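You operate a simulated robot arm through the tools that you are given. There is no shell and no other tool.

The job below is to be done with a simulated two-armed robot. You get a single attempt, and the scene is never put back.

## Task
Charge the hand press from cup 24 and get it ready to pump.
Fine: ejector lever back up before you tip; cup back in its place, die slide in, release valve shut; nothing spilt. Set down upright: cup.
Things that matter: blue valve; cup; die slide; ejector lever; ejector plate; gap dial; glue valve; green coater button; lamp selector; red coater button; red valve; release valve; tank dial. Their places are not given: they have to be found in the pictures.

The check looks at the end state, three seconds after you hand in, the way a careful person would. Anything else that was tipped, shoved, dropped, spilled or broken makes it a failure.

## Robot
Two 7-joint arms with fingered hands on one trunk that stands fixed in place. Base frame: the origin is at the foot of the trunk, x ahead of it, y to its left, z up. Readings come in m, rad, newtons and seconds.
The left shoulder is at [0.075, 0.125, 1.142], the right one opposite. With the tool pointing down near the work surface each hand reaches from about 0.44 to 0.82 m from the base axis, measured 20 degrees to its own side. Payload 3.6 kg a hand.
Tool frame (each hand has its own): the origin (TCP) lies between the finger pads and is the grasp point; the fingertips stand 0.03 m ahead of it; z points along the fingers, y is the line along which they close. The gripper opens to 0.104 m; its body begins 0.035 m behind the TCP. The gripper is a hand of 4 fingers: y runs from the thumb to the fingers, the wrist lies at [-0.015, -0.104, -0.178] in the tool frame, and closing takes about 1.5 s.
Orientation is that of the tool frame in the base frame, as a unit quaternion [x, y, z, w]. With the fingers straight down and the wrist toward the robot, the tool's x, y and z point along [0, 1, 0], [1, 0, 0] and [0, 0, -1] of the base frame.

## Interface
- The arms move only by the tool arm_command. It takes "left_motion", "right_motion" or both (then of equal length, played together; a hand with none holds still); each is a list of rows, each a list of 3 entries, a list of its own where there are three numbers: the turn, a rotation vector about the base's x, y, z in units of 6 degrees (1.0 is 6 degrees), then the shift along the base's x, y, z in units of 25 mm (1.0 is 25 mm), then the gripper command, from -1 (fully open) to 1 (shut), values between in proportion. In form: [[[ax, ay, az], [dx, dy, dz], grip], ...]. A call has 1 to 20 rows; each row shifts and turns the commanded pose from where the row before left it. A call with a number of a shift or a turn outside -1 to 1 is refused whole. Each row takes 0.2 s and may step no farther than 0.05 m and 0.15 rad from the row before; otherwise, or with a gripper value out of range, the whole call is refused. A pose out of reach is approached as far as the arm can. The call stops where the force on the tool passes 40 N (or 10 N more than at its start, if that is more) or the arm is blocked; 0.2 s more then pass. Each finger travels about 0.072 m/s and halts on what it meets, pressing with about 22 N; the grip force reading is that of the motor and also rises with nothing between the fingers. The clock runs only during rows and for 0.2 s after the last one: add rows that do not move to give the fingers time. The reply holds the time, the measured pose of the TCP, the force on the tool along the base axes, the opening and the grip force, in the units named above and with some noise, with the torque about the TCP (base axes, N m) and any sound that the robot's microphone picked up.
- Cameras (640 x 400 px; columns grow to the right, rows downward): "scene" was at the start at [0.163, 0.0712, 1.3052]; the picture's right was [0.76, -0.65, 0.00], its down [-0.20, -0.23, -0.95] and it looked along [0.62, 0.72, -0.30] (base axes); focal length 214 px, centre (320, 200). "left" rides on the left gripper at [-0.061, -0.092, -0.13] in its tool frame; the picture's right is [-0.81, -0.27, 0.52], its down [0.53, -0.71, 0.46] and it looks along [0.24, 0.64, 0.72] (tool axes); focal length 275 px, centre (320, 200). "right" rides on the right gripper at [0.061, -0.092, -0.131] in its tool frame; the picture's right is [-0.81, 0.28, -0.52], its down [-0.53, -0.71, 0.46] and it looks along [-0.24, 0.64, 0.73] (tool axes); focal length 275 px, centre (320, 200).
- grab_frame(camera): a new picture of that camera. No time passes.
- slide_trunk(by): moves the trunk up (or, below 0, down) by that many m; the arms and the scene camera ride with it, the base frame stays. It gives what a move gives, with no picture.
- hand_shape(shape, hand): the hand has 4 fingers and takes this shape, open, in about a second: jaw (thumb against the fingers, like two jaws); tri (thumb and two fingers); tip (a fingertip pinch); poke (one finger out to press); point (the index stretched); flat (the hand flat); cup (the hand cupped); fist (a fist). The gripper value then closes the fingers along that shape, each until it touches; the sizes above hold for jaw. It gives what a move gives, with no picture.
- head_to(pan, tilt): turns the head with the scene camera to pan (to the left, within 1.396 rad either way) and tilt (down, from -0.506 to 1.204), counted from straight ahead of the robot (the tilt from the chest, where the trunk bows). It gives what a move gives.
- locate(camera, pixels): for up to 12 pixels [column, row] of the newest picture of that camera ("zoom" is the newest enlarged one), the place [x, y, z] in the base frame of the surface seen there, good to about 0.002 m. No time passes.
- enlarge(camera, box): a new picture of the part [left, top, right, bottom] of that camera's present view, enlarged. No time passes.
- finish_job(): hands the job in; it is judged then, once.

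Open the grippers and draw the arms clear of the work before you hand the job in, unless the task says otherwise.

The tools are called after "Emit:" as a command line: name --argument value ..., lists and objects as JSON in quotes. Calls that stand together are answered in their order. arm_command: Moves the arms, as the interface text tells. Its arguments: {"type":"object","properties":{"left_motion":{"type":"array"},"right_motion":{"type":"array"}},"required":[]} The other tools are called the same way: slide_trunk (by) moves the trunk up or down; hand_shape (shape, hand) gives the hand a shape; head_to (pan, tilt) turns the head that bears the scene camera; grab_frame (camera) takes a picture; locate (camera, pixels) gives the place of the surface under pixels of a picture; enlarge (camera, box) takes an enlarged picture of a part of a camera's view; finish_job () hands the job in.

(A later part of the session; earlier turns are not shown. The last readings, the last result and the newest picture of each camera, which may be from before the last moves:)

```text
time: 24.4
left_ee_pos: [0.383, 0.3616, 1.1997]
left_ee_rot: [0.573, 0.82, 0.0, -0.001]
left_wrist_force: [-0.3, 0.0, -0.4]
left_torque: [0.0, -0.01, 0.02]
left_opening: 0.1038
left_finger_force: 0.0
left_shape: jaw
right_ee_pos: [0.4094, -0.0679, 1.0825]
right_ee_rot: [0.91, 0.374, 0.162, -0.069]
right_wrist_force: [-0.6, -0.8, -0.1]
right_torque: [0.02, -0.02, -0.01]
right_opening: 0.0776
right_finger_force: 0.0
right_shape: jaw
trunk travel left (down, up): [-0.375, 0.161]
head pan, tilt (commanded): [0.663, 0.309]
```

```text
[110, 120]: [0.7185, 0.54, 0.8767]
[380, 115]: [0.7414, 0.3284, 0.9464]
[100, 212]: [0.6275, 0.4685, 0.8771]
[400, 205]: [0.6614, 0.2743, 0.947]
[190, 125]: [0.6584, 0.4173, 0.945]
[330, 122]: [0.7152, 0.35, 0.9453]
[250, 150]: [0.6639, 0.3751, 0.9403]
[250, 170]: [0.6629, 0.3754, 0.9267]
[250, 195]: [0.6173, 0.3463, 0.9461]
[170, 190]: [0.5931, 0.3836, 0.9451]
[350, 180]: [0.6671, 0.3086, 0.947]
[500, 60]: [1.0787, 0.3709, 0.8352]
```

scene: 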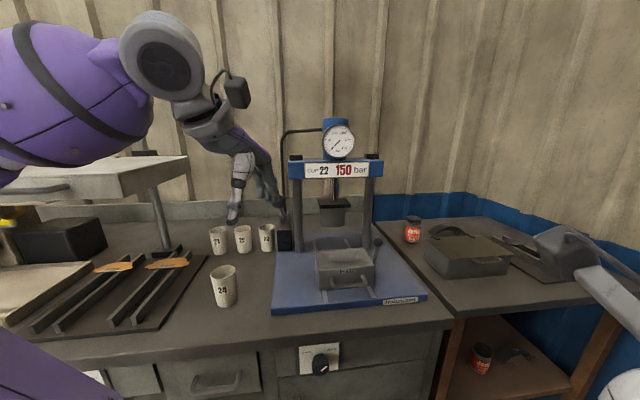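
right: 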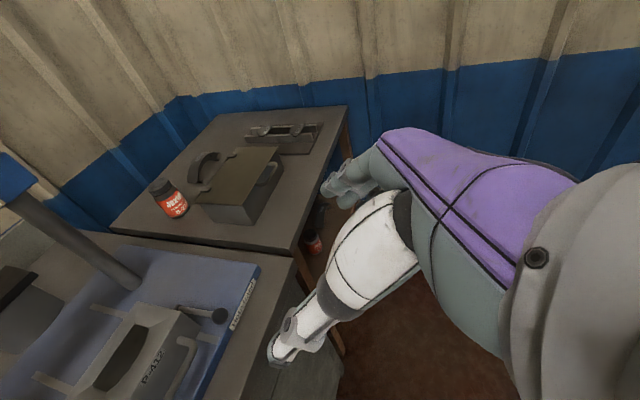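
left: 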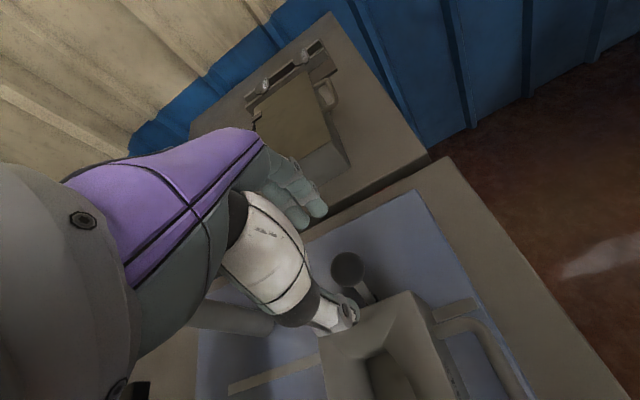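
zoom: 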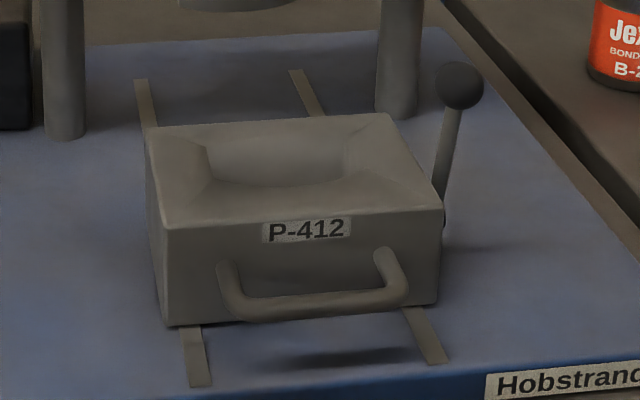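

I locate the die's top corners and the cavity's rim points more exactly.

Emit:
locate --camera "zoom" --pixels '[[150, 130], [388, 115], [168, 224], [436, 207], [206, 149], [345, 139], [212, 178], [280, 187], [342, 176], [280, 143], [280, 175], [459, 85]]'

Emit:
enlarge --camera "scene" --box '[320, 240, 380, 280]'

```text
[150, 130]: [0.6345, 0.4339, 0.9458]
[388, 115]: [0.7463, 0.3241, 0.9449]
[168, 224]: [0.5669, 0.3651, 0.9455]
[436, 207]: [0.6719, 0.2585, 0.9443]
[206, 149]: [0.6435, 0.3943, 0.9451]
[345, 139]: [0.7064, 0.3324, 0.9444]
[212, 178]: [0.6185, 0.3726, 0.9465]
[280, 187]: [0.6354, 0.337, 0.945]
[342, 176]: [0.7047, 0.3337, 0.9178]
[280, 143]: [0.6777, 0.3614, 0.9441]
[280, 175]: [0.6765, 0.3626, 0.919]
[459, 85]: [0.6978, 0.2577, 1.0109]
```

```text
10.00 times, centred on (350, 260) of scene
```

zoom: 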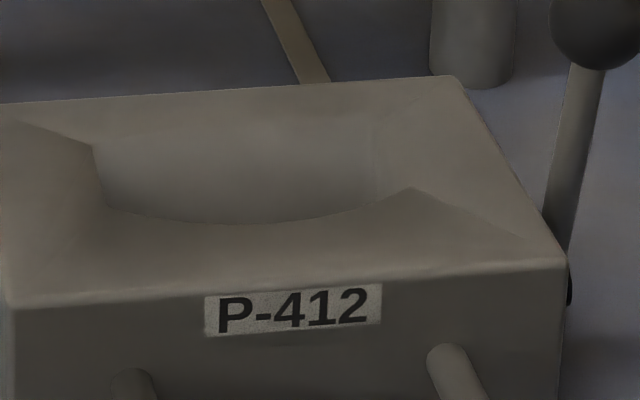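

The die hasn't moved; the cavity spans r 0.175–0.265 and f 0.687–0.735, so its centre is about (0.658,0.347). Before turning the left hand sideways I check how near the heated platen at (120,170) is to the arm's workspace.

Emit:
grab_frame --camera "scene"

Emit:
locate --camera "scene" --pixels '[[187, 160], [187, 178], [90, 172], [60, 185], [150, 200], [160, 245], [120, 258], [170, 258], [240, 200], [265, 190], [165, 55], [235, 95]]'

```text
taken
```

scene: 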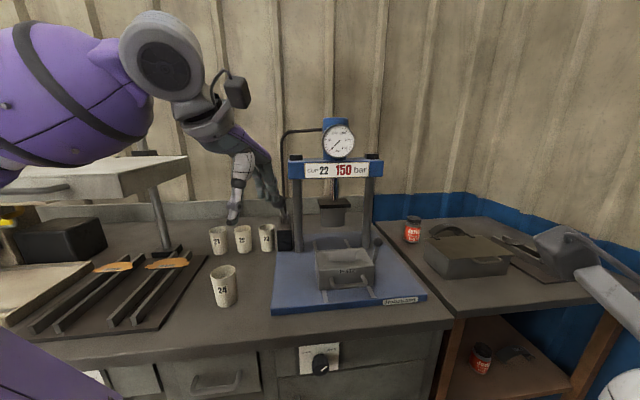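

```text
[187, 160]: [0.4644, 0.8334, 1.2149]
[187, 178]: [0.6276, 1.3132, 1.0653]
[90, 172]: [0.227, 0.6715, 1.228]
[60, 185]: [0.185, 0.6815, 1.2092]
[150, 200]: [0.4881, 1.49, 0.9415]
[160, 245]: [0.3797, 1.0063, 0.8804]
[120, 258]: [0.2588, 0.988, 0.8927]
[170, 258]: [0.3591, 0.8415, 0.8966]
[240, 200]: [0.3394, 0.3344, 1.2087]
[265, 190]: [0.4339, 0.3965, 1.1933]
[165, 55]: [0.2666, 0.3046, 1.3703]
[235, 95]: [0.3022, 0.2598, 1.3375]
```

The platen sits at z≈1.2 left of r=-0.26, and the pump ball at r=0.04, so I keep the hand between and in front of them. I rotate the left hand toward the sideways, thumb-up pose in the free space.

Emit:
arm_command --left_motion '[[[-0.345, -0.74, 0.577], [-0.165, 0.59, 0.25], -1], [[-0.345, -0.74, 0.577], [-0.165, 0.59, 0.25], -1], [[-0.345, -0.74, 0.577], [-0.165, 0.59, 0.25], -1], [[-0.345, -0.74, 0.577], [-0.165, 0.59, 0.25], -1], [[-0.345, -0.74, 0.577], [-0.165, 0.59, 0.25], -1], [[-0.345, -0.74, 0.577], [-0.165, 0.59, 0.25], -1], [[-0.345, -0.74, 0.577], [-0.165, 0.59, 0.25], -1], [[-0.345, -0.74, 0.577], [-0.165, 0.59, 0.25], -1], [[-0.345, -0.74, 0.577], [0, 0, 0], -1], [[-0.345, -0.74, 0.577], [0, 0, 0], -1], [[0, 0, 0], [0, 0, 0], -1]]'

Emit:
grab_frame --camera "scene"

```text
time: 26.8
left_ee_pos: [0.3503, 0.4793, 1.2465]
left_ee_rot: [0.26, 0.875, 0.071, 0.402]
left_wrist_force: [-0.5, -0.1, -0.6]
left_torque: [0.02, 0.02, 0.0]
left_opening: 0.1036
left_finger_force: 0.0
left_shape: jaw
right_ee_pos: [0.4086, -0.0656, 1.0822]
right_ee_rot: [0.91, 0.374, 0.162, -0.069]
right_wrist_force: [0.9, -0.1, -0.5]
right_torque: [0.02, -0.01, -0.01]
right_opening: 0.0777
right_finger_force: 0.0
right_shape: jaw
trunk travel left (down, up): [-0.375, 0.161]
head pan, tilt (commanded): [0.663, 0.309]
```

```text
taken
```

scene: 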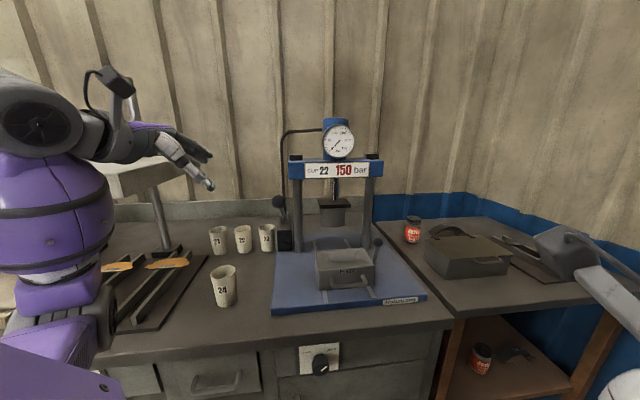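

Half the turn went well. I continue the remaining 60°.

Emit:
arm_command --left_motion '[[[-0.345, -0.74, 0.577], [0, 0, 0], -1], [[-0.345, -0.74, 0.577], [0, 0, 0], -1], [[-0.345, -0.74, 0.577], [0, 0, 0], -1], [[-0.345, -0.74, 0.577], [0, 0, 0], -1], [[-0.345, -0.74, 0.577], [0, 0, 0], -1], [[-0.345, -0.74, 0.577], [0, 0, 0], -1], [[-0.345, -0.74, 0.577], [0, 0, 0], -1], [[-0.345, -0.74, 0.577], [0, 0, 0], -1], [[-0.345, -0.74, 0.577], [0, 0, 0], -1], [[-0.345, -0.74, 0.577], [0, 0, 0], -1], [[0, 0, 0], [0, 0, 0], -1]]'

Emit:
grab_frame --camera "scene"

Emit:
grab_frame --camera "left"

```text
time: 29.2
left_ee_pos: [0.3656, 0.5004, 1.2623]
left_ee_rot: [-0.123, 0.696, 0.123, 0.696]
left_wrist_force: [-0.1, 0.0, 0.5]
left_torque: [0.02, -0.05, 0.01]
left_opening: 0.1037
left_finger_force: 0.1
left_shape: jaw
left hand out of reach, approached as far as the arm can: row 5, 6, 7, 8, 9
right_ee_pos: [0.4073, -0.0666, 1.0825]
right_ee_rot: [0.911, 0.374, 0.162, -0.068]
right_wrist_force: [-0.1, 0.9, 0.4]
right_torque: [-0.02, 0.0, 0.01]
right_opening: 0.0776
right_finger_force: 0.1
right_shape: jaw
trunk travel left (down, up): [-0.375, 0.161]
head pan, tilt (commanded): [0.663, 0.309]
```

```text
taken
```

scene: 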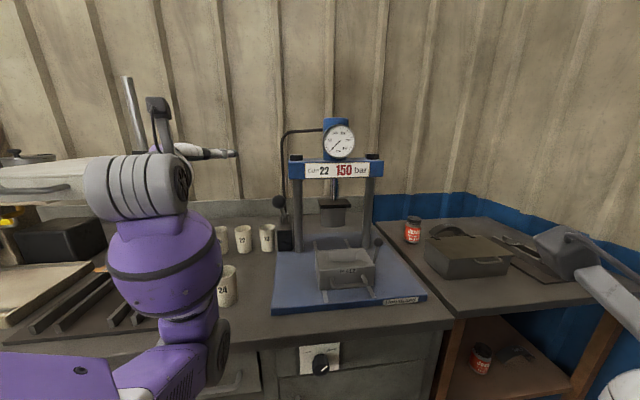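

```text
taken
```

left: 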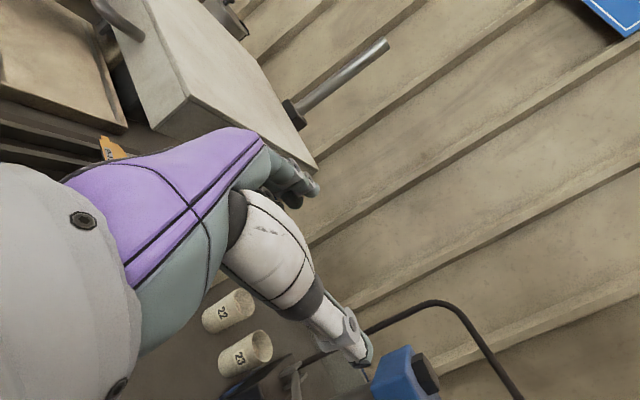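

The sideways pose is reachable (x down, fingers heading 20°). Before touching the cup I rehearse the pouring motion empty: I cross above the pump ball at z 1.26 to a spot high above the die.

Emit:
arm_command --left_motion '[[[0, 0, 0.42], [0.85, -0.72, 0], -1], [[0, 0, 0.42], [0.85, -0.72, 0], -1], [[0, 0, 0.42], [0.85, -0.72, 0], -1], [[0, 0, 0.42], [0.85, -0.72, 0], -1], [[0, 0, 0.42], [0.85, -0.72, 0], -1], [[0, 0, 0.42], [0.85, -0.72, 0], -1], [[0, 0, 0.42], [0.85, -0.72, -0.2], -1], [[0, 0, 0.42], [0.85, -0.72, -0.6], -1], [[0, 0, 0.42], [0.85, -0.72, -0.8], -1], [[0, 0, 0.42], [0.85, -0.72, -0.8], -1], [[0, 0, 0], [0, 0, 0], -1]]'

Emit:
grab_frame --camera "scene"

```text
time: 31.6
left_ee_pos: [0.5769, 0.32, 1.2037]
left_ee_rot: [-0.272, 0.653, 0.272, 0.653]
left_wrist_force: [0.3, 0.1, -0.2]
left_torque: [0.01, -0.01, 0.01]
left_opening: 0.1039
left_finger_force: 0.0
left_shape: jaw
right_ee_pos: [0.4084, -0.0665, 1.0818]
right_ee_rot: [0.91, 0.374, 0.162, -0.069]
right_wrist_force: [0.6, 0.3, 0.1]
right_torque: [-0.02, 0.02, 0.0]
right_opening: 0.0777
right_finger_force: 0.1
right_shape: jaw
trunk travel left (down, up): [-0.375, 0.161]
head pan, tilt (commanded): [0.663, 0.309]
```

```text
taken
```

scene: 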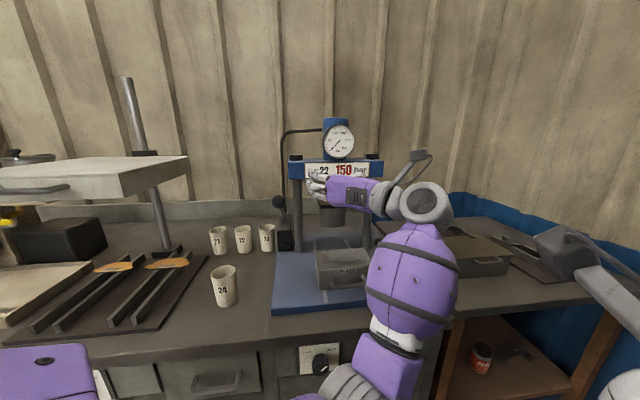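

Heading is now 45°. I rehearse the tip to the right: 120° about the press's depth axis, without moving the TCP.

Emit:
arm_command --left_motion '[[[0.707, 0.707, 0], [0, 0, 0], -1], [[0.707, 0.707, 0], [0, 0, 0], -1], [[0.707, 0.707, 0], [0, 0, 0], -1], [[0.707, 0.707, 0], [0, 0, 0], -1], [[0.707, 0.707, 0], [0, 0, 0], -1], [[0.707, 0.707, 0], [0, 0, 0], -1], [[0.707, 0.707, 0], [0, 0, 0], -1], [[0.707, 0.707, 0], [0, 0, 0], -1], [[0.707, 0.707, 0], [0, 0, 0], -1], [[0.707, 0.707, 0], [0, 0, 0], -1], [[0.707, 0.707, 0], [0, 0, 0], -1], [[0.707, 0.707, 0], [0, 0, 0], -1], [[0.707, 0.707, 0], [0, 0, 0], -1], [[0.707, 0.707, 0], [0, 0, 0], -1], [[0.707, 0.707, 0], [0, 0, 0], -1], [[0.707, 0.707, 0], [0, 0, 0], -1], [[0.707, 0.707, 0], [0, 0, 0], -1], [[0.707, 0.707, 0], [0, 0, 0], -1], [[0.707, 0.707, 0], [0, 0, 0], -1], [[0.707, 0.707, 0], [0, 0, 0], -1]]'

Emit:
grab_frame --camera "scene"

```text
time: 35.8
left_ee_pos: [0.5777, 0.32, 1.2028]
left_ee_rot: [0.431, 0.559, 0.702, 0.093]
left_wrist_force: [0.4, -0.7, 0.4]
left_torque: [-0.04, 0.02, 0.0]
left_opening: 0.1034
left_finger_force: 0.1
left_shape: jaw
right_ee_pos: [0.4087, -0.0667, 1.0829]
right_ee_rot: [0.911, 0.374, 0.162, -0.069]
right_wrist_force: [-0.2, 0.1, 0.4]
right_torque: [-0.02, 0.03, 0.0]
right_opening: 0.0775
right_finger_force: 0.0
right_shape: jaw
trunk travel left (down, up): [-0.375, 0.161]
head pan, tilt (commanded): [0.663, 0.309]
```

```text
taken
```

scene: 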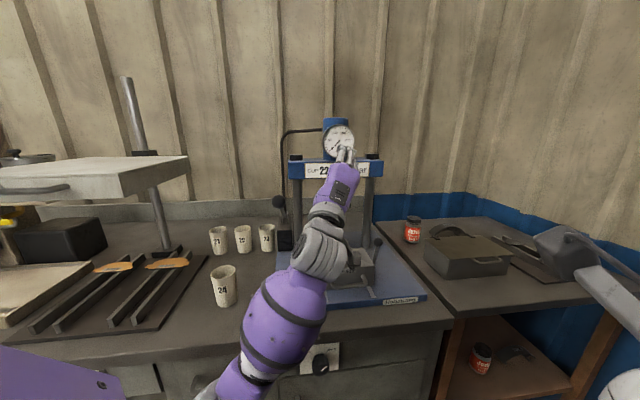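

The full 120° tip is reachable. To keep the wrist from hanging below the cup, I turn the hand 42° about the tipped cup axis so that the wrist comes up, then see how it sits.

Emit:
arm_command --left_motion '[[[-0.612, 0.612, 0.5], [0, 0, 0], -1], [[-0.612, 0.612, 0.5], [0, 0, 0], -1], [[-0.612, 0.612, 0.5], [0, 0, 0], -1], [[-0.612, 0.612, 0.5], [0, 0, 0], -1], [[-0.612, 0.612, 0.5], [0, 0, 0], -1], [[-0.612, 0.612, 0.5], [0, 0, 0], -1], [[-0.612, 0.612, 0.5], [0, 0, 0], -1], [[0, 0, 0], [0.5, 0.5, -0.6], -1], [[0, 0, 0], [0.5, 0.5, -0.8], -1], [[0, 0, 0], [0.5, 0.5, -0.8], -1], [[0, 0, 0], [0.5, 0.5, -0.8], -1], [[0, 0, 0], [0, 0, 0], -1]]'

Emit:
grab_frame --camera "scene"

Emit:
grab_frame --camera "left"

```text
time: 38.4
left_ee_pos: [0.6292, 0.368, 1.1275]
left_ee_rot: [0.434, 0.774, 0.455, -0.069]
left_wrist_force: [-0.5, 0.4, -0.3]
left_torque: [-0.03, 0.02, -0.03]
left_opening: 0.1041
left_finger_force: 0.1
left_shape: jaw
right_ee_pos: [0.4082, -0.067, 1.0834]
right_ee_rot: [0.911, 0.373, 0.163, -0.069]
right_wrist_force: [0.7, -0.5, -0.5]
right_torque: [-0.02, 0.0, 0.04]
right_opening: 0.0778
right_finger_force: 0.2
right_shape: jaw
trunk travel left (down, up): [-0.375, 0.161]
head pan, tilt (commanded): [0.663, 0.309]
```

```text
taken
```

scene: 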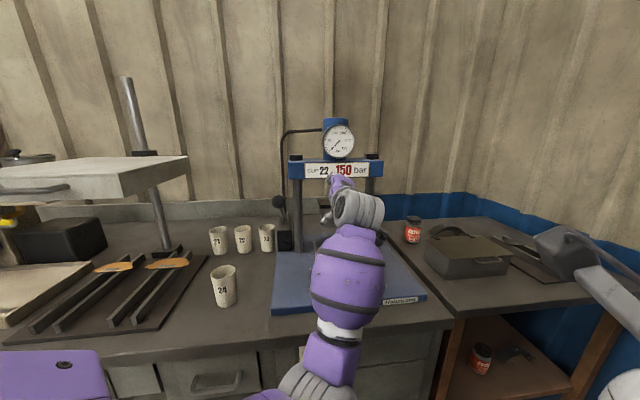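

```text
taken
```

left: 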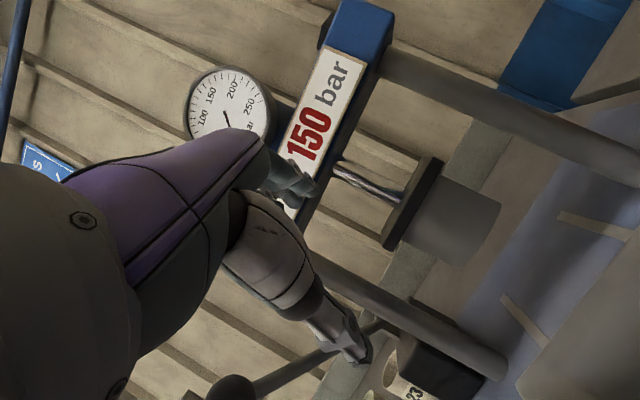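

This pour pose is reachable with the wrist high. I test another 18° of tip and a lower height of about 1.06, and check the right camera as a possible observer.

Emit:
arm_command --left_motion '[[[0.707, 0.707, 0], [0, 0, -0.6], -1], [[0.707, 0.707, 0], [0, 0, -0.6], -1], [[0.707, 0.707, 0], [0, 0, -0.6], -1], [[0, 0, 0], [0, 0, -0.6], -1], [[0, 0, 0], [0, 0, 0], -1]]'

Emit:
grab_frame --camera "right"

Emit:
grab_frame --camera "scene"

```text
time: 39.6
left_ee_pos: [0.6279, 0.3711, 1.0665]
left_ee_rot: [0.472, 0.707, 0.487, -0.201]
left_wrist_force: [-0.4, -0.4, 0.7]
left_torque: [0.0, 0.03, -0.03]
left_opening: 0.1037
left_finger_force: 0.0
left_shape: jaw
right_ee_pos: [0.408, -0.0677, 1.0823]
right_ee_rot: [0.91, 0.374, 0.163, -0.07]
right_wrist_force: [0.1, -0.4, -0.7]
right_torque: [0.02, 0.05, -0.01]
right_opening: 0.0777
right_finger_force: 0.0
right_shape: jaw
trunk travel left (down, up): [-0.375, 0.161]
head pan, tilt (commanded): [0.663, 0.309]
```

```text
taken
```

right: 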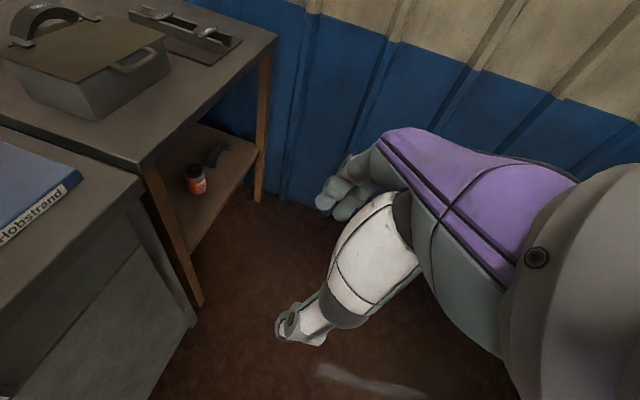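

```text
taken
```

scene: 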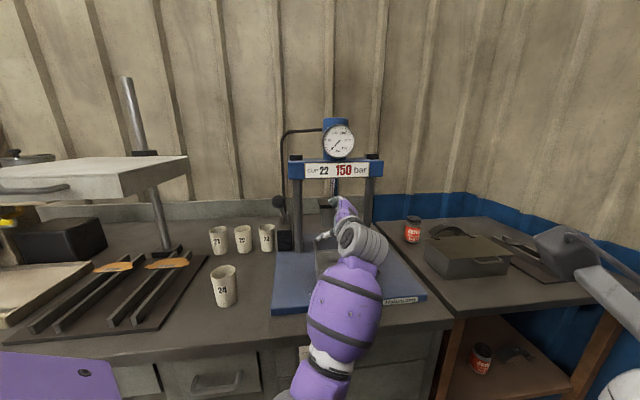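

A 138° tip is reachable too at (0.628,0.371,1.067). I now untip about the same axis back to upright while raising, rehearsing the exact reverse of the pour.

Emit:
arm_command --left_motion '[[[-0.707, -0.707, 0], [-0.25, -0.25, 0.67], -1], [[-0.707, -0.707, 0], [-0.25, -0.25, 0.67], -1], [[-0.707, -0.707, 0], [-0.25, -0.25, 0.67], -1], [[-0.707, -0.707, 0], [-0.25, -0.25, 0.67], -1], [[-0.707, -0.707, 0], [-0.25, -0.25, 0.67], -1], [[-0.707, -0.707, 0], [-0.25, -0.25, 0.67], -1], [[-0.707, -0.707, 0], [-0.25, -0.25, 0.67], -1], [[-0.707, -0.707, 0], [-0.25, -0.25, 0.67], -1], [[-0.707, -0.707, 0], [0, 0, 0], -1], [[-0.707, -0.707, 0], [0, 0, 0], -1], [[-0.707, -0.707, 0], [0, 0, 0], -1], [[-0.707, -0.707, 0], [0, 0, 0], -1], [[-0.707, -0.707, 0], [0, 0, 0], -1], [[-0.707, -0.707, 0], [0, 0, 0], -1], [[-0.707, -0.707, 0], [0, 0, 0], -1], [[-0.707, -0.707, 0], [0, 0, 0], -1], [[-0.707, -0.707, 0], [0, 0, 0], -1], [[-0.707, -0.707, 0], [0, 0, 0], -1], [[-0.707, -0.707, 0], [0, 0, 0], -1], [[-0.707, -0.707, 0], [0, 0, 0], -1]]'

Emit:
arm_command --left_motion '[[[-0.707, -0.707, 0], [0, 0, 0], -1], [[-0.707, -0.707, 0], [0, 0, 0], -1], [[-0.707, -0.707, 0], [0, 0, 0], -1], [[0, 0, 0], [0, 0, 0], -1]]'

Emit:
grab_frame --camera "scene"

```text
time: 43.8
left_ee_pos: [0.5783, 0.3216, 1.2018]
left_ee_rot: [0.061, 0.774, 0.1, 0.622]
left_wrist_force: [0.0, 0.4, -0.4]
left_torque: [0.03, -0.02, 0.02]
left_opening: 0.1038
left_finger_force: 0.1
left_shape: jaw
right_ee_pos: [0.4082, -0.067, 1.0827]
right_ee_rot: [0.911, 0.374, 0.163, -0.069]
right_wrist_force: [-0.3, -0.3, -0.6]
right_torque: [0.04, 0.04, 0.03]
right_opening: 0.0777
right_finger_force: 0.1
right_shape: jaw
trunk travel left (down, up): [-0.375, 0.161]
head pan, tilt (commanded): [0.663, 0.309]
```

```text
time: 44.8
left_ee_pos: [0.5776, 0.3192, 1.2011]
left_ee_rot: [-0.019, 0.707, 0.021, 0.707]
left_wrist_force: [-0.2, 0.5, 0.3]
left_torque: [0.02, 0.02, 0.03]
left_opening: 0.1037
left_finger_force: 0.1
left_shape: jaw
right_ee_pos: [0.4081, -0.0673, 1.0823]
right_ee_rot: [0.911, 0.374, 0.162, -0.069]
right_wrist_force: [0.6, 0.1, 0.5]
right_torque: [0.0, -0.02, -0.04]
right_opening: 0.0778
right_finger_force: 0.0
right_shape: jaw
trunk travel left (down, up): [-0.375, 0.161]
head pan, tilt (commanded): [0.663, 0.309]
```

```text
taken
```

scene: 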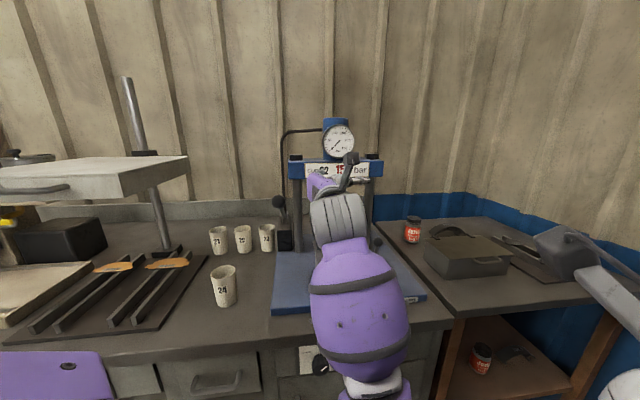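

Upright with heading 3° works too. Before approaching cup 24 I measure the rail tray's right edge and the counter's front edge near it.

Emit:
enlarge --camera "scene" --box '[130, 235, 290, 345]'

Emit:
locate --camera "zoom" --pixels '[[300, 85], [200, 240], [110, 370], [230, 180], [170, 250], [400, 345], [560, 340], [380, 280], [335, 150], [375, 120], [425, 150]]'

```text
3.64 times, centred on (210, 290) of scene
```

zoom: 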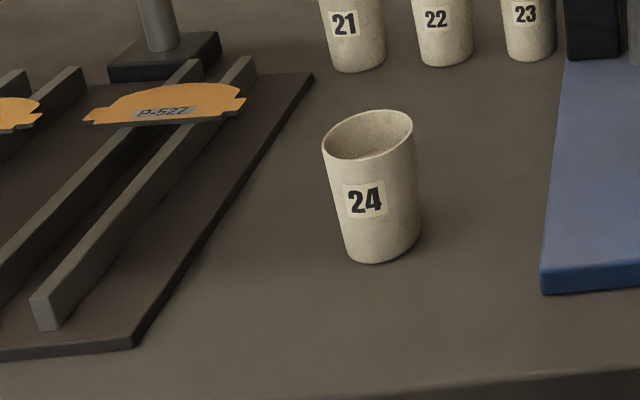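

```text
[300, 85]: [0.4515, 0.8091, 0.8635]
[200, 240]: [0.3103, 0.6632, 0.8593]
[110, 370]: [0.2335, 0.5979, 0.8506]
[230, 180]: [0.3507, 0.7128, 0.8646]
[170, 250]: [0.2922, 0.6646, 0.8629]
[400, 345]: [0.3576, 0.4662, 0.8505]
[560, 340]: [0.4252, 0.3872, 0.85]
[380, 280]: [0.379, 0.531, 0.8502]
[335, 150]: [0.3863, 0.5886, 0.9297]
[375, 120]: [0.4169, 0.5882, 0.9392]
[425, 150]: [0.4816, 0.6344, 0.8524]
```

The tray's right edge is at r=-0.25, well left of cup 24 (r=-0.116). I go back across above the pump ball to a point behind the cup, yawing the hand to heading ~33°.

Emit:
arm_command --left_motion '[[[0, 0, 0.5], [-0.4, 0.2, 0.8], -1], [[0, 0, 0.5], [-0.6, 0.5, 0.8], -1], [[0, 0, 0.5], [-0.8, 0.72, 0.6], -1], [[0, 0, 0.5], [-0.8, 0.72, 0.2], -1], [[0, 0, 0.5], [-0.8, 0.72, 0], -1], [[0, 0, 0.5], [-0.85, 0.72, 0], -1], [[0, 0, 0.5], [-0.85, 0.72, 0], -1], [[0, 0, 0.5], [-0.85, 0.72, 0], -1], [[0, 0, 0.5], [-0.85, 0.72, 0], -1], [[0, 0, 0.5], [-0.85, 0.72, 0], -1], [[0, 0, 0.5], [-0.85, 0.72, 0], -1], [[0, 0, 0.5], [-0.5, 0.4, 0], -1], [[0, 0, 0], [0, 0, 0], -1]]'

Emit:
grab_frame --camera "scene"

```text
time: 47.6
left_ee_pos: [0.3537, 0.5113, 1.261]
left_ee_rot: [-0.238, 0.667, 0.238, 0.665]
left_wrist_force: [0.3, -0.3, 0.4]
left_torque: [0.02, -0.02, -0.01]
left_opening: 0.1035
left_finger_force: 0.2
left_shape: jaw
right_ee_pos: [0.4076, -0.0667, 1.0822]
right_ee_rot: [0.911, 0.374, 0.162, -0.07]
right_wrist_force: [0.2, 0.6, 0.1]
right_torque: [0.01, 0.01, -0.01]
right_opening: 0.0778
right_finger_force: 0.1
right_shape: jaw
trunk travel left (down, up): [-0.375, 0.161]
head pan, tilt (commanded): [0.663, 0.309]
```

```text
taken
```

scene: 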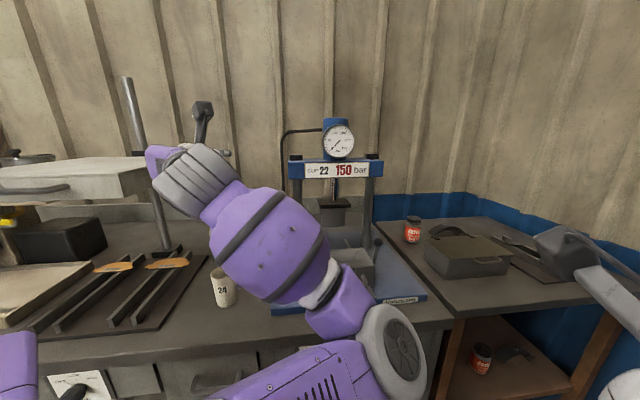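

The elbow has swung to the right in this pose; I locate elbow and forearm points to judge clearance.

Emit:
locate --camera "scene" --pixels '[[395, 345], [380, 320], [340, 290], [270, 240], [190, 175], [415, 340], [300, 380], [320, 355]]'

Emit:
grab_frame --camera "left"

```text
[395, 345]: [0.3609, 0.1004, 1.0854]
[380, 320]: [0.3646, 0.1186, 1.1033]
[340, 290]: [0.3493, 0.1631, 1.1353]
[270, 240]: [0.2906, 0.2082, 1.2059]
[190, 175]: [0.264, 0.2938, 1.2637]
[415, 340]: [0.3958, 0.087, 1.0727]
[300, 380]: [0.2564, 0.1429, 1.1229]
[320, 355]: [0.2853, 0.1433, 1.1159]
```

```text
taken
```

left: 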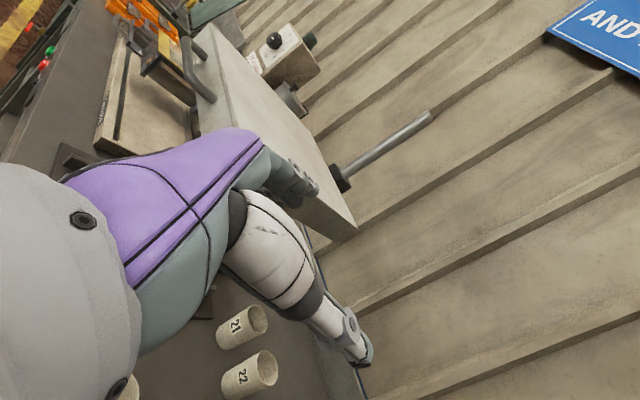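

The elbow at (0.37,0.10,1.09) is in front of the counter but near the right hand, so I move the right hand further right first.

Emit:
arm_command --right_motion '[[[0, 0, 0], [-0.2, -1, 0.1], -0.5], [[0, 0, 0], [-0.2, -1, 0.1], -0.5], [[0, 0, 0], [-0.2, -1, 0.1], -0.5], [[0, 0, 0], [-0.2, -1, 0.1], -0.5], [[0, 0, 0], [-0.2, -1, 0.1], -0.5], [[0, 0, 0], [-0.2, -1, 0.1], -0.5], [[0, 0, 0], [-0.2, -1, 0.1], -0.5], [[0, 0, 0], [-0.2, -1, 0.1], -0.5]]'

```text
time: 49.4
left_ee_pos: [0.3525, 0.5088, 1.2613]
left_ee_rot: [-0.237, 0.667, 0.238, 0.665]
left_wrist_force: [0.1, 0.4, -0.4]
left_torque: [0.04, -0.02, 0.05]
left_opening: 0.104
left_finger_force: 0.0
left_shape: jaw
right_ee_pos: [0.3941, -0.2595, 1.1187]
right_ee_rot: [0.91, 0.375, 0.162, -0.069]
right_wrist_force: [0.0, -0.3, 0.4]
right_torque: [-0.02, 0.0, -0.01]
right_opening: 0.0779
right_finger_force: 0.1
right_shape: jaw
right hand out of reach, approached as far as the arm can: row 3, 4, 5, 6
trunk travel left (down, up): [-0.375, 0.161]
head pan, tilt (commanded): [0.663, 0.309]
```

I lower the left hand behind cup 24, pitching it slightly down, stopping at about z 1.01 to check.

Emit:
arm_command --left_motion '[[[0, 0, 0], [-0.1, 0, -1], -1], [[0, 0, 0], [-0.1, 0, -1], -1], [[-0.643, 0.766, 0], [-0.1, 0, -1], -1], [[-0.643, 0.766, 0], [-0.1, 0, -1], -1], [[0, 0, 0], [-0.1, 0, -1], -1], [[0, 0, 0], [-0.1, 0, -1], -1], [[0, 0, 0], [-0.1, 0, -1], -1], [[0, 0, 0], [0, 0, -1], -1], [[0, 0, 0], [0, 0, -1], -1], [[0, 0, 0], [0, 0, -1], -1], [[0, 0, 0], [0, 0, 0], -1]]'

Emit:
grab_frame --camera "scene"

Emit:
grab_frame --camera "left"

```text
time: 51.8
left_ee_pos: [0.3481, 0.5172, 1.0114]
left_ee_rot: [-0.261, 0.733, 0.21, 0.592]
left_wrist_force: [0.1, 0.7, 0.1]
left_torque: [-0.01, -0.01, 0.0]
left_opening: 0.1038
left_finger_force: 0.0
left_shape: jaw
left hand out of reach, approached as far as the arm can: row 4, 5, 6
right_ee_pos: [0.3948, -0.261, 1.1178]
right_ee_rot: [0.91, 0.374, 0.162, -0.069]
right_wrist_force: [0.3, -0.2, 0.6]
right_torque: [0.01, 0.01, -0.01]
right_opening: 0.0777
right_finger_force: 0.0
right_shape: jaw
trunk travel left (down, up): [-0.375, 0.161]
head pan, tilt (commanded): [0.663, 0.309]
```

```text
taken
```

scene: 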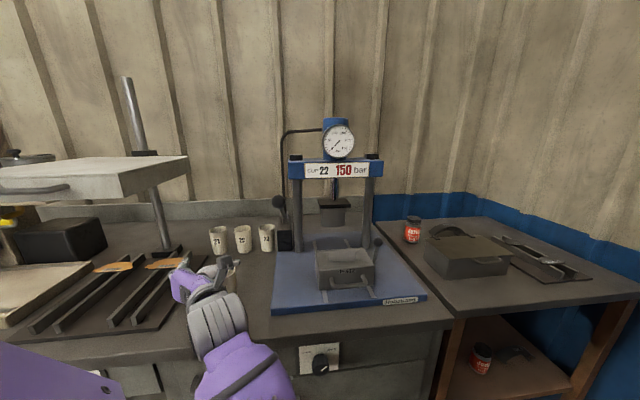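

```text
taken
```

left: 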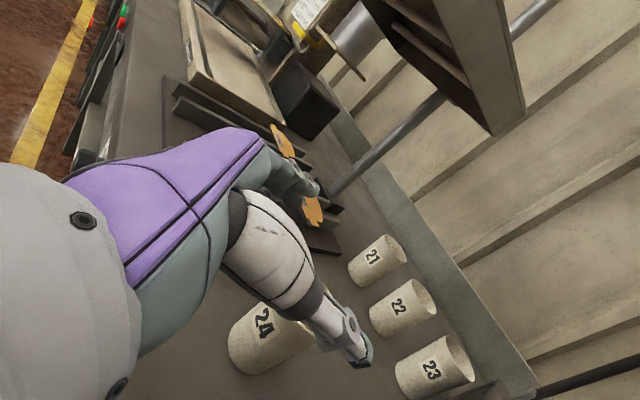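

Cup 24 is straight ahead of the hand (70 mm ahead, laterally within 3 mm). I lower to z≈0.912.

Emit:
arm_command --left_motion '[[[0, 0, 0], [0, 0, -1], -1], [[0, 0, 0], [0, 0, -1], -1], [[0, 0, 0], [0, 0, -1], -1], [[0, 0, 0], [0, 0, -0.9], -1], [[0, 0, 0], [0, 0, 0], -1]]'

Emit:
grab_frame --camera "scene"

Emit:
grab_frame --camera "left"

```text
time: 53.0
left_ee_pos: [0.3466, 0.5167, 0.9139]
left_ee_rot: [-0.263, 0.733, 0.209, 0.592]
left_wrist_force: [-0.3, 0.5, 0.2]
left_torque: [0.02, 0.01, 0.01]
left_opening: 0.1038
left_finger_force: 0.1
left_shape: jaw
right_ee_pos: [0.3944, -0.2588, 1.1196]
right_ee_rot: [0.911, 0.374, 0.161, -0.069]
right_wrist_force: [0.4, -0.1, 0.6]
right_torque: [0.01, -0.02, -0.03]
right_opening: 0.0776
right_finger_force: 0.0
right_shape: jaw
trunk travel left (down, up): [-0.375, 0.161]
head pan, tilt (commanded): [0.663, 0.309]
```

```text
taken
```

scene: 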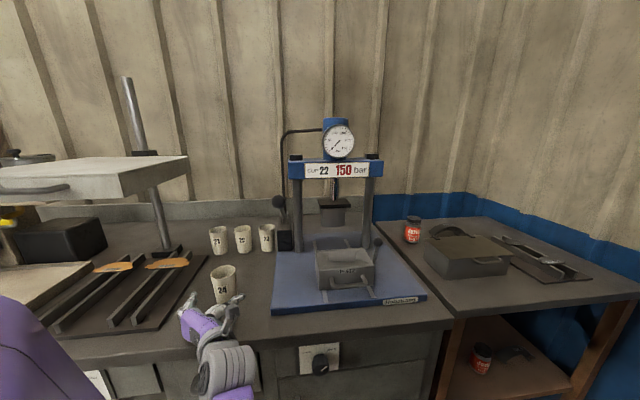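

```text
taken
```

left: 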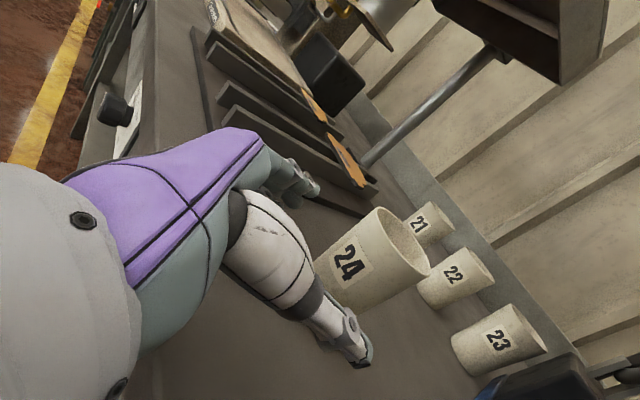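

The hand is level with the cup. I look closer before sliding forward.

Emit:
enlarge --camera "scene" --box '[170, 240, 270, 340]'

Emit:
locate --camera "zoom" --pixels '[[285, 130], [395, 115], [350, 100], [320, 160], [340, 240], [455, 260], [200, 270], [430, 240]]'

```text
4.00 times, centred on (220, 290) of scene
```

zoom: 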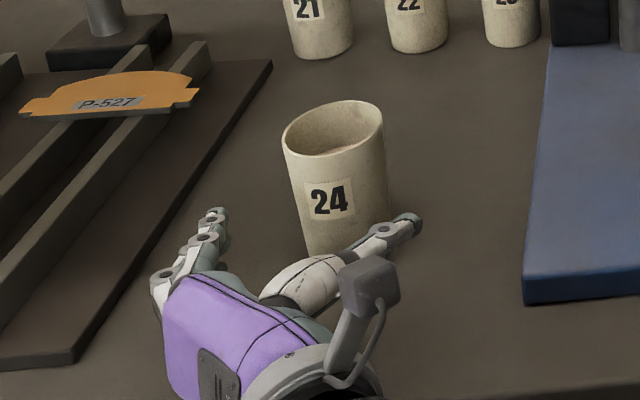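

```text
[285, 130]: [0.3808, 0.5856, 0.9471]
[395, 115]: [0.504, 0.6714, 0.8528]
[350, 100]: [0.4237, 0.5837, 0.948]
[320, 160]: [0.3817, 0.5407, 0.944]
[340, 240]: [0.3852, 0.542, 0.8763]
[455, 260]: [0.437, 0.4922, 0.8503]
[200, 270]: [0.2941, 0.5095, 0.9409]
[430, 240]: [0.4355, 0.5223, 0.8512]
```

The thumb is to the right of the cup and the fingers to the left, so the cup will pass between. I slide forward 66 mm.

Emit:
arm_command --left_motion '[[[0, 0, 0], [0.5, 0.44, 0], -1], [[0, 0, 0], [0.5, 0.44, 0], -1], [[0, 0, 0], [0.5, 0.44, 0], -1], [[0, 0, 0], [0.48, 0.44, 0], -1], [[0, 0, 0], [0, 0, 0], -1]]'

Emit:
enlarge --camera "scene" --box '[170, 240, 270, 340]'

Emit:
grab_frame --camera "left"

```text
time: 54.2
left_ee_pos: [0.3981, 0.5615, 0.9144]
left_ee_rot: [-0.262, 0.732, 0.21, 0.593]
left_wrist_force: [-0.2, -0.4, 0.1]
left_torque: [-0.01, -0.01, 0.0]
left_opening: 0.104
left_finger_force: 0.0
left_shape: jaw
right_ee_pos: [0.394, -0.2602, 1.1195]
right_ee_rot: [0.911, 0.374, 0.161, -0.069]
right_wrist_force: [0.5, -0.2, 0.1]
right_torque: [-0.01, 0.0, -0.01]
right_opening: 0.0781
right_finger_force: 0.0
right_shape: jaw
trunk travel left (down, up): [-0.375, 0.161]
head pan, tilt (commanded): [0.663, 0.309]
```

```text
4.00 times, centred on (220, 290) of scene
```

zoom: 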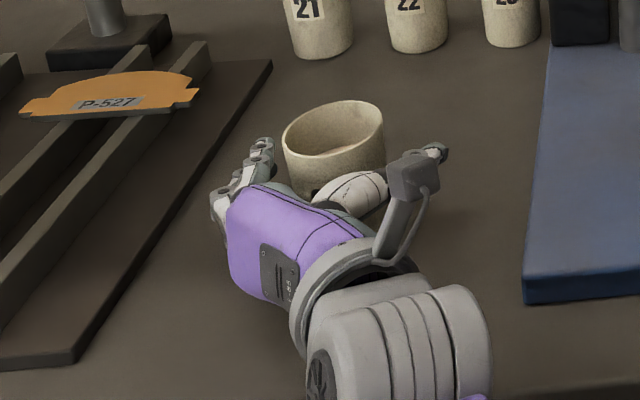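

```text
taken
```

left: 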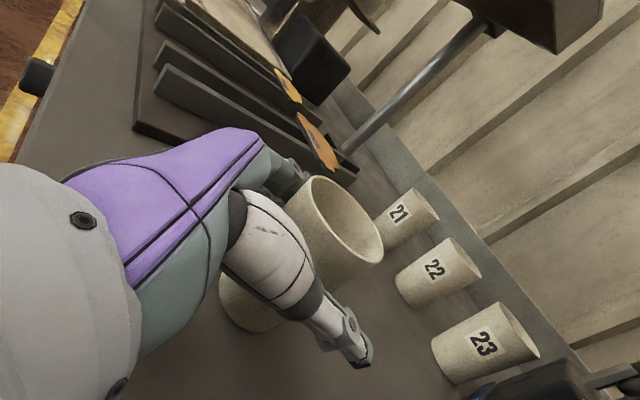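

The cup lies between thumb and fingers. I close gently, then hold.

Emit:
arm_command --left_motion '[[[0, 0, 0], [0, 0, 0], -0.6], [[0, 0, 0], [0, 0, 0], -0.4], [[0, 0, 0], [0, 0, 0], -0.25], [[0, 0, 0], [0, 0, 0], -0.1], [[0, 0, 0], [0, 0, 0], 0.1], [[0, 0, 0], [0, 0, 0], 0.3], [[0, 0, 0], [0, 0, 0], 0.4], [[0, 0, 0], [0, 0, 0], 0.4]]'

Emit:
enlarge --camera "scene" --box '[170, 240, 270, 340]'

Emit:
grab_frame --camera "left"

```text
time: 56.0
left_ee_pos: [0.3969, 0.5605, 0.915]
left_ee_rot: [-0.261, 0.732, 0.211, 0.592]
left_wrist_force: [-0.2, 0.3, 0.3]
left_torque: [0.03, 0.02, -0.02]
left_opening: 0.0445
left_finger_force: 22.1
left_shape: jaw
right_ee_pos: [0.3942, -0.2614, 1.1191]
right_ee_rot: [0.911, 0.374, 0.162, -0.069]
right_wrist_force: [0.7, 0.5, 0.2]
right_torque: [0.02, -0.03, -0.03]
right_opening: 0.0777
right_finger_force: 0.0
right_shape: jaw
trunk travel left (down, up): [-0.375, 0.161]
head pan, tilt (commanded): [0.663, 0.309]
```

```text
4.00 times, centred on (220, 290) of scene
```

zoom: 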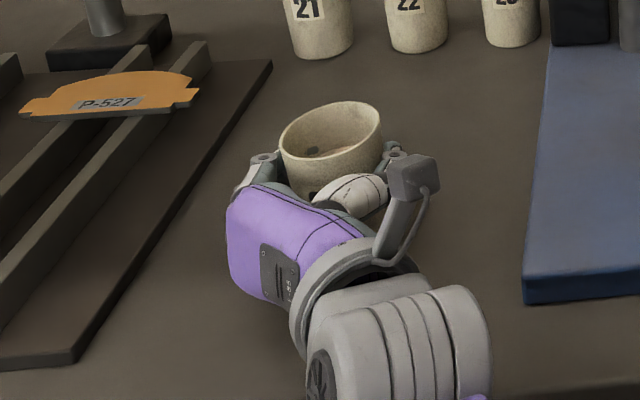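

```text
taken
```

left: 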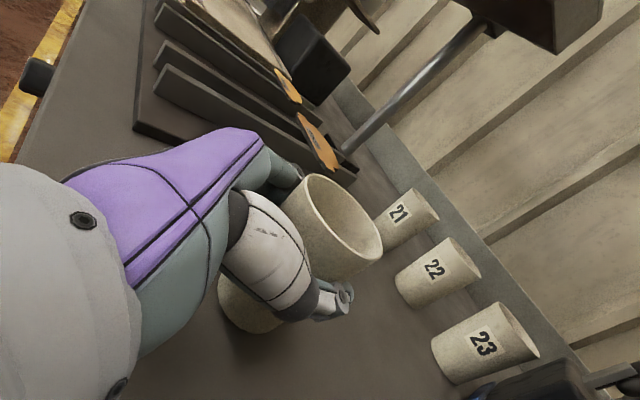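

Grip force 22 N on the cup. I check the rim points for tilt before lifting.

Emit:
locate --camera "zoom" --pixels '[[283, 150], [379, 128], [345, 103], [315, 172], [300, 122], [360, 165], [285, 170], [340, 140], [312, 153]]'

Emit:
enlarge --camera "scene" --box '[205, 255, 245, 300]'

```text
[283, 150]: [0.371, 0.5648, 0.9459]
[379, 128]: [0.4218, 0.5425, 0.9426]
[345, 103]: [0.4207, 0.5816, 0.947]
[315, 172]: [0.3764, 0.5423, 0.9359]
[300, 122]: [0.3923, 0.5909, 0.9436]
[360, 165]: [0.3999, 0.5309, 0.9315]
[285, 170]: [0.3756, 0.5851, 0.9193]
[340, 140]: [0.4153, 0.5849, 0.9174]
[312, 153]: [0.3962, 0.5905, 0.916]
```

```text
8.89 times, centred on (225, 278) of scene
```

zoom: 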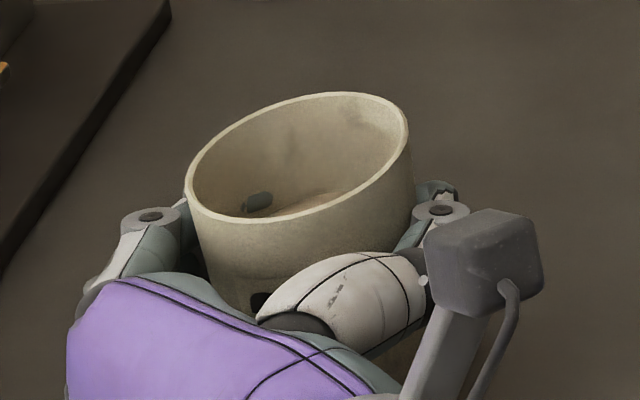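

The rim looks slightly lower in front. I locate finer rim points in this zoom.

Emit:
locate --camera "zoom" --pixels '[[190, 185], [404, 128], [335, 96], [385, 105], [240, 219], [300, 216], [350, 196], [390, 165], [225, 135], [275, 106], [205, 207]]'

```text
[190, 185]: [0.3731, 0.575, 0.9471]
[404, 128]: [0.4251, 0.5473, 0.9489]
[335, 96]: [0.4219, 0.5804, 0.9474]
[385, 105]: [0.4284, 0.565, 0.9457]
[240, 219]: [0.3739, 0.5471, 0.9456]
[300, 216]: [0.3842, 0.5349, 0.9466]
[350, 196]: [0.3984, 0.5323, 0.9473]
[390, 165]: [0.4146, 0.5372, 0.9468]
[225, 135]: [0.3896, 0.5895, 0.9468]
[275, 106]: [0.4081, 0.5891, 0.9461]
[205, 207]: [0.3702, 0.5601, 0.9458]
```

The rim is level at z 0.9465, centred (0.399,0.561); TCP is 31 mm below the rim. I lift gently.

Emit:
arm_command --left_motion '[[[0, 0, 0], [0, 0, 0.3], 0.4], [[0, 0, 0], [0, 0, 0.5], 0.4], [[0, 0, 0], [0, 0, 0.6], 0.4], [[0, 0, 0], [0, 0, 0.6], 0.4], [[0, 0, 0], [0, 0, 0], 0.4]]'

Emit:
enlarge --camera "scene" --box '[180, 220, 270, 320]'

```text
time: 57.2
left_ee_pos: [0.3972, 0.5623, 0.9653]
left_ee_rot: [-0.261, 0.732, 0.211, 0.593]
left_wrist_force: [-0.3, 0.4, -1.9]
left_torque: [-0.03, 0.01, 0.02]
left_opening: 0.0444
left_finger_force: 21.6
left_shape: jaw
right_ee_pos: [0.395, -0.2595, 1.1187]
right_ee_rot: [0.911, 0.374, 0.162, -0.069]
right_wrist_force: [0.2, 0.2, -0.6]
right_torque: [0.01, 0.02, 0.0]
right_opening: 0.0775
right_finger_force: 0.0
right_shape: jaw
trunk travel left (down, up): [-0.375, 0.161]
head pan, tilt (commanded): [0.663, 0.309]
```

```text
4.00 times, centred on (225, 270) of scene
```

zoom: 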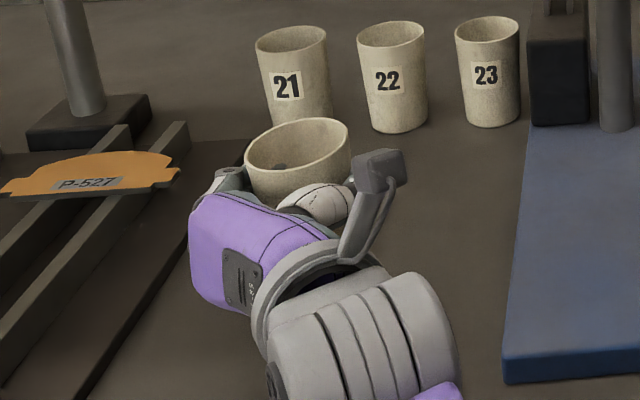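

The cup is lifted upright (about 1.9 N). I raise it straight up to z≈1.26, slightly back, to pass above the pump ball as rehearsed.

Emit:
arm_command --left_motion '[[[0, 0, 0], [0, 0, 0.7], 0.4], [[0, 0, 0], [-0.02, -0.06, 0.9], 0.4], [[0, 0, 0], [-0.02, -0.06, 1], 0.4], [[0, 0, 0], [-0.02, -0.06, 1], 0.4], [[0, 0, 0], [-0.02, -0.06, 1], 0.4], [[0, 0, 0], [-0.02, -0.06, 1], 0.4], [[0, 0, 0], [-0.02, -0.06, 1], 0.4], [[0, 0, 0], [-0.02, -0.06, 1], 0.4], [[0, 0, 0], [-0.02, -0.06, 1], 0.4], [[0, 0, 0], [-0.02, -0.06, 1], 0.4], [[0, 0, 0], [-0.02, -0.06, 1], 0.4], [[0, 0, 0], [-0.02, -0.06, 0.8], 0.4], [[0, 0, 0], [0, 0, 0.4], 0.4], [[0, 0, 0], [0, 0, 0], 0.4]]'

Emit:
grab_frame --camera "scene"

```text
time: 60.2
left_ee_pos: [0.3909, 0.5457, 1.2598]
left_ee_rot: [-0.262, 0.732, 0.21, 0.593]
left_wrist_force: [-0.1, 0.0, -1.1]
left_torque: [0.0, 0.0, -0.01]
left_opening: 0.0444
left_finger_force: 21.9
left_shape: jaw
right_ee_pos: [0.395, -0.2587, 1.1192]
right_ee_rot: [0.91, 0.374, 0.162, -0.07]
right_wrist_force: [0.7, -0.9, 0.4]
right_torque: [0.04, 0.0, 0.01]
right_opening: 0.0776
right_finger_force: 0.0
right_shape: jaw
trunk travel left (down, up): [-0.375, 0.161]
head pan, tilt (commanded): [0.663, 0.309]
```

```text
taken
```

scene: 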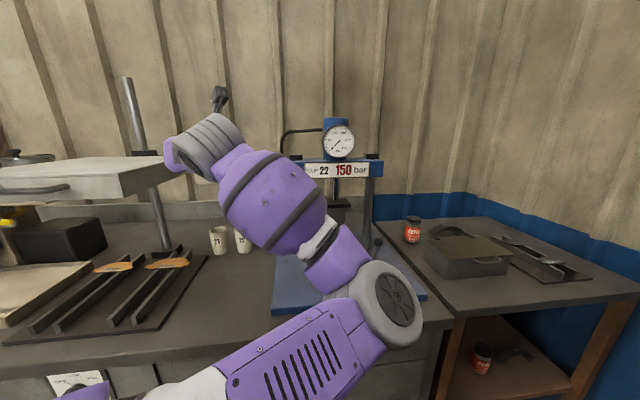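

The cup is at z≈1.26 without incident. I cross to above the front of the die, yawing the hand from heading 39° to about 3°.

Emit:
arm_command --left_motion '[[[0, 0, -0.3], [0.4, -0.45, 0], 0.4], [[0, 0, -0.55], [0.65, -0.78, 0], 0.4], [[0, 0, -0.55], [0.68, -0.82, 0], 0.4], [[0, 0, -0.55], [0.68, -0.82, 0], 0.4], [[0, 0, -0.55], [0.68, -0.82, 0], 0.4], [[0, 0, -0.55], [0.68, -0.82, 0], 0.4], [[0, 0, -0.55], [0.68, -0.82, 0], 0.4], [[0, 0, -0.55], [0.68, -0.82, 0], 0.4], [[0, 0, -0.55], [0.68, -0.82, 0], 0.4], [[0, 0, -0.55], [0.68, -0.82, 0], 0.4], [[0, 0, -0.55], [0.68, -0.78, 0], 0.4], [[0, 0, -0.2], [0.4, -0.45, 0], 0.4], [[0, 0, 0], [0, 0, 0], 0.4]]'

Emit:
grab_frame --camera "scene"

Emit:
grab_frame --camera "left"

```text
time: 63.0
left_ee_pos: [0.5803, 0.3201, 1.2604]
left_ee_rot: [-0.022, 0.777, 0.017, 0.628]
left_wrist_force: [-0.6, 0.3, -1.1]
left_torque: [-0.01, 0.01, 0.0]
left_opening: 0.0445
left_finger_force: 21.9
left_shape: jaw
right_ee_pos: [0.3934, -0.2597, 1.1194]
right_ee_rot: [0.911, 0.374, 0.161, -0.069]
right_wrist_force: [-0.4, 0.4, 0.2]
right_torque: [-0.03, -0.01, 0.0]
right_opening: 0.0775
right_finger_force: 0.1
right_shape: jaw
trunk travel left (down, up): [-0.375, 0.161]
head pan, tilt (commanded): [0.663, 0.309]
```

```text
taken
```

scene: 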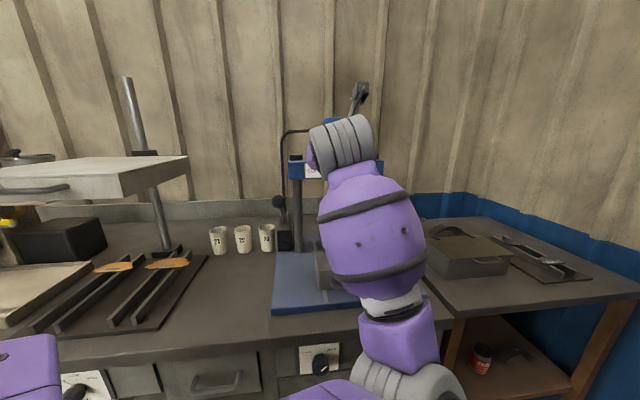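

```text
taken
```

left: 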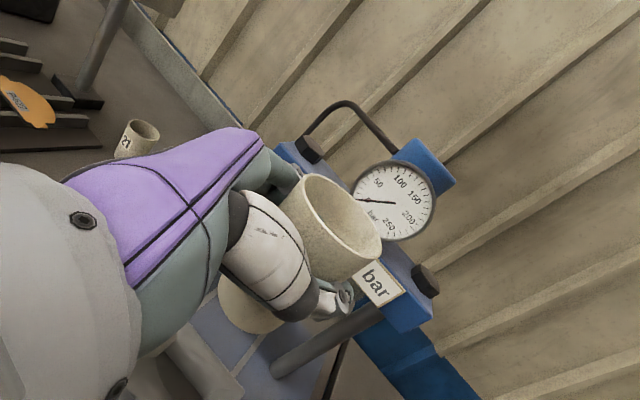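

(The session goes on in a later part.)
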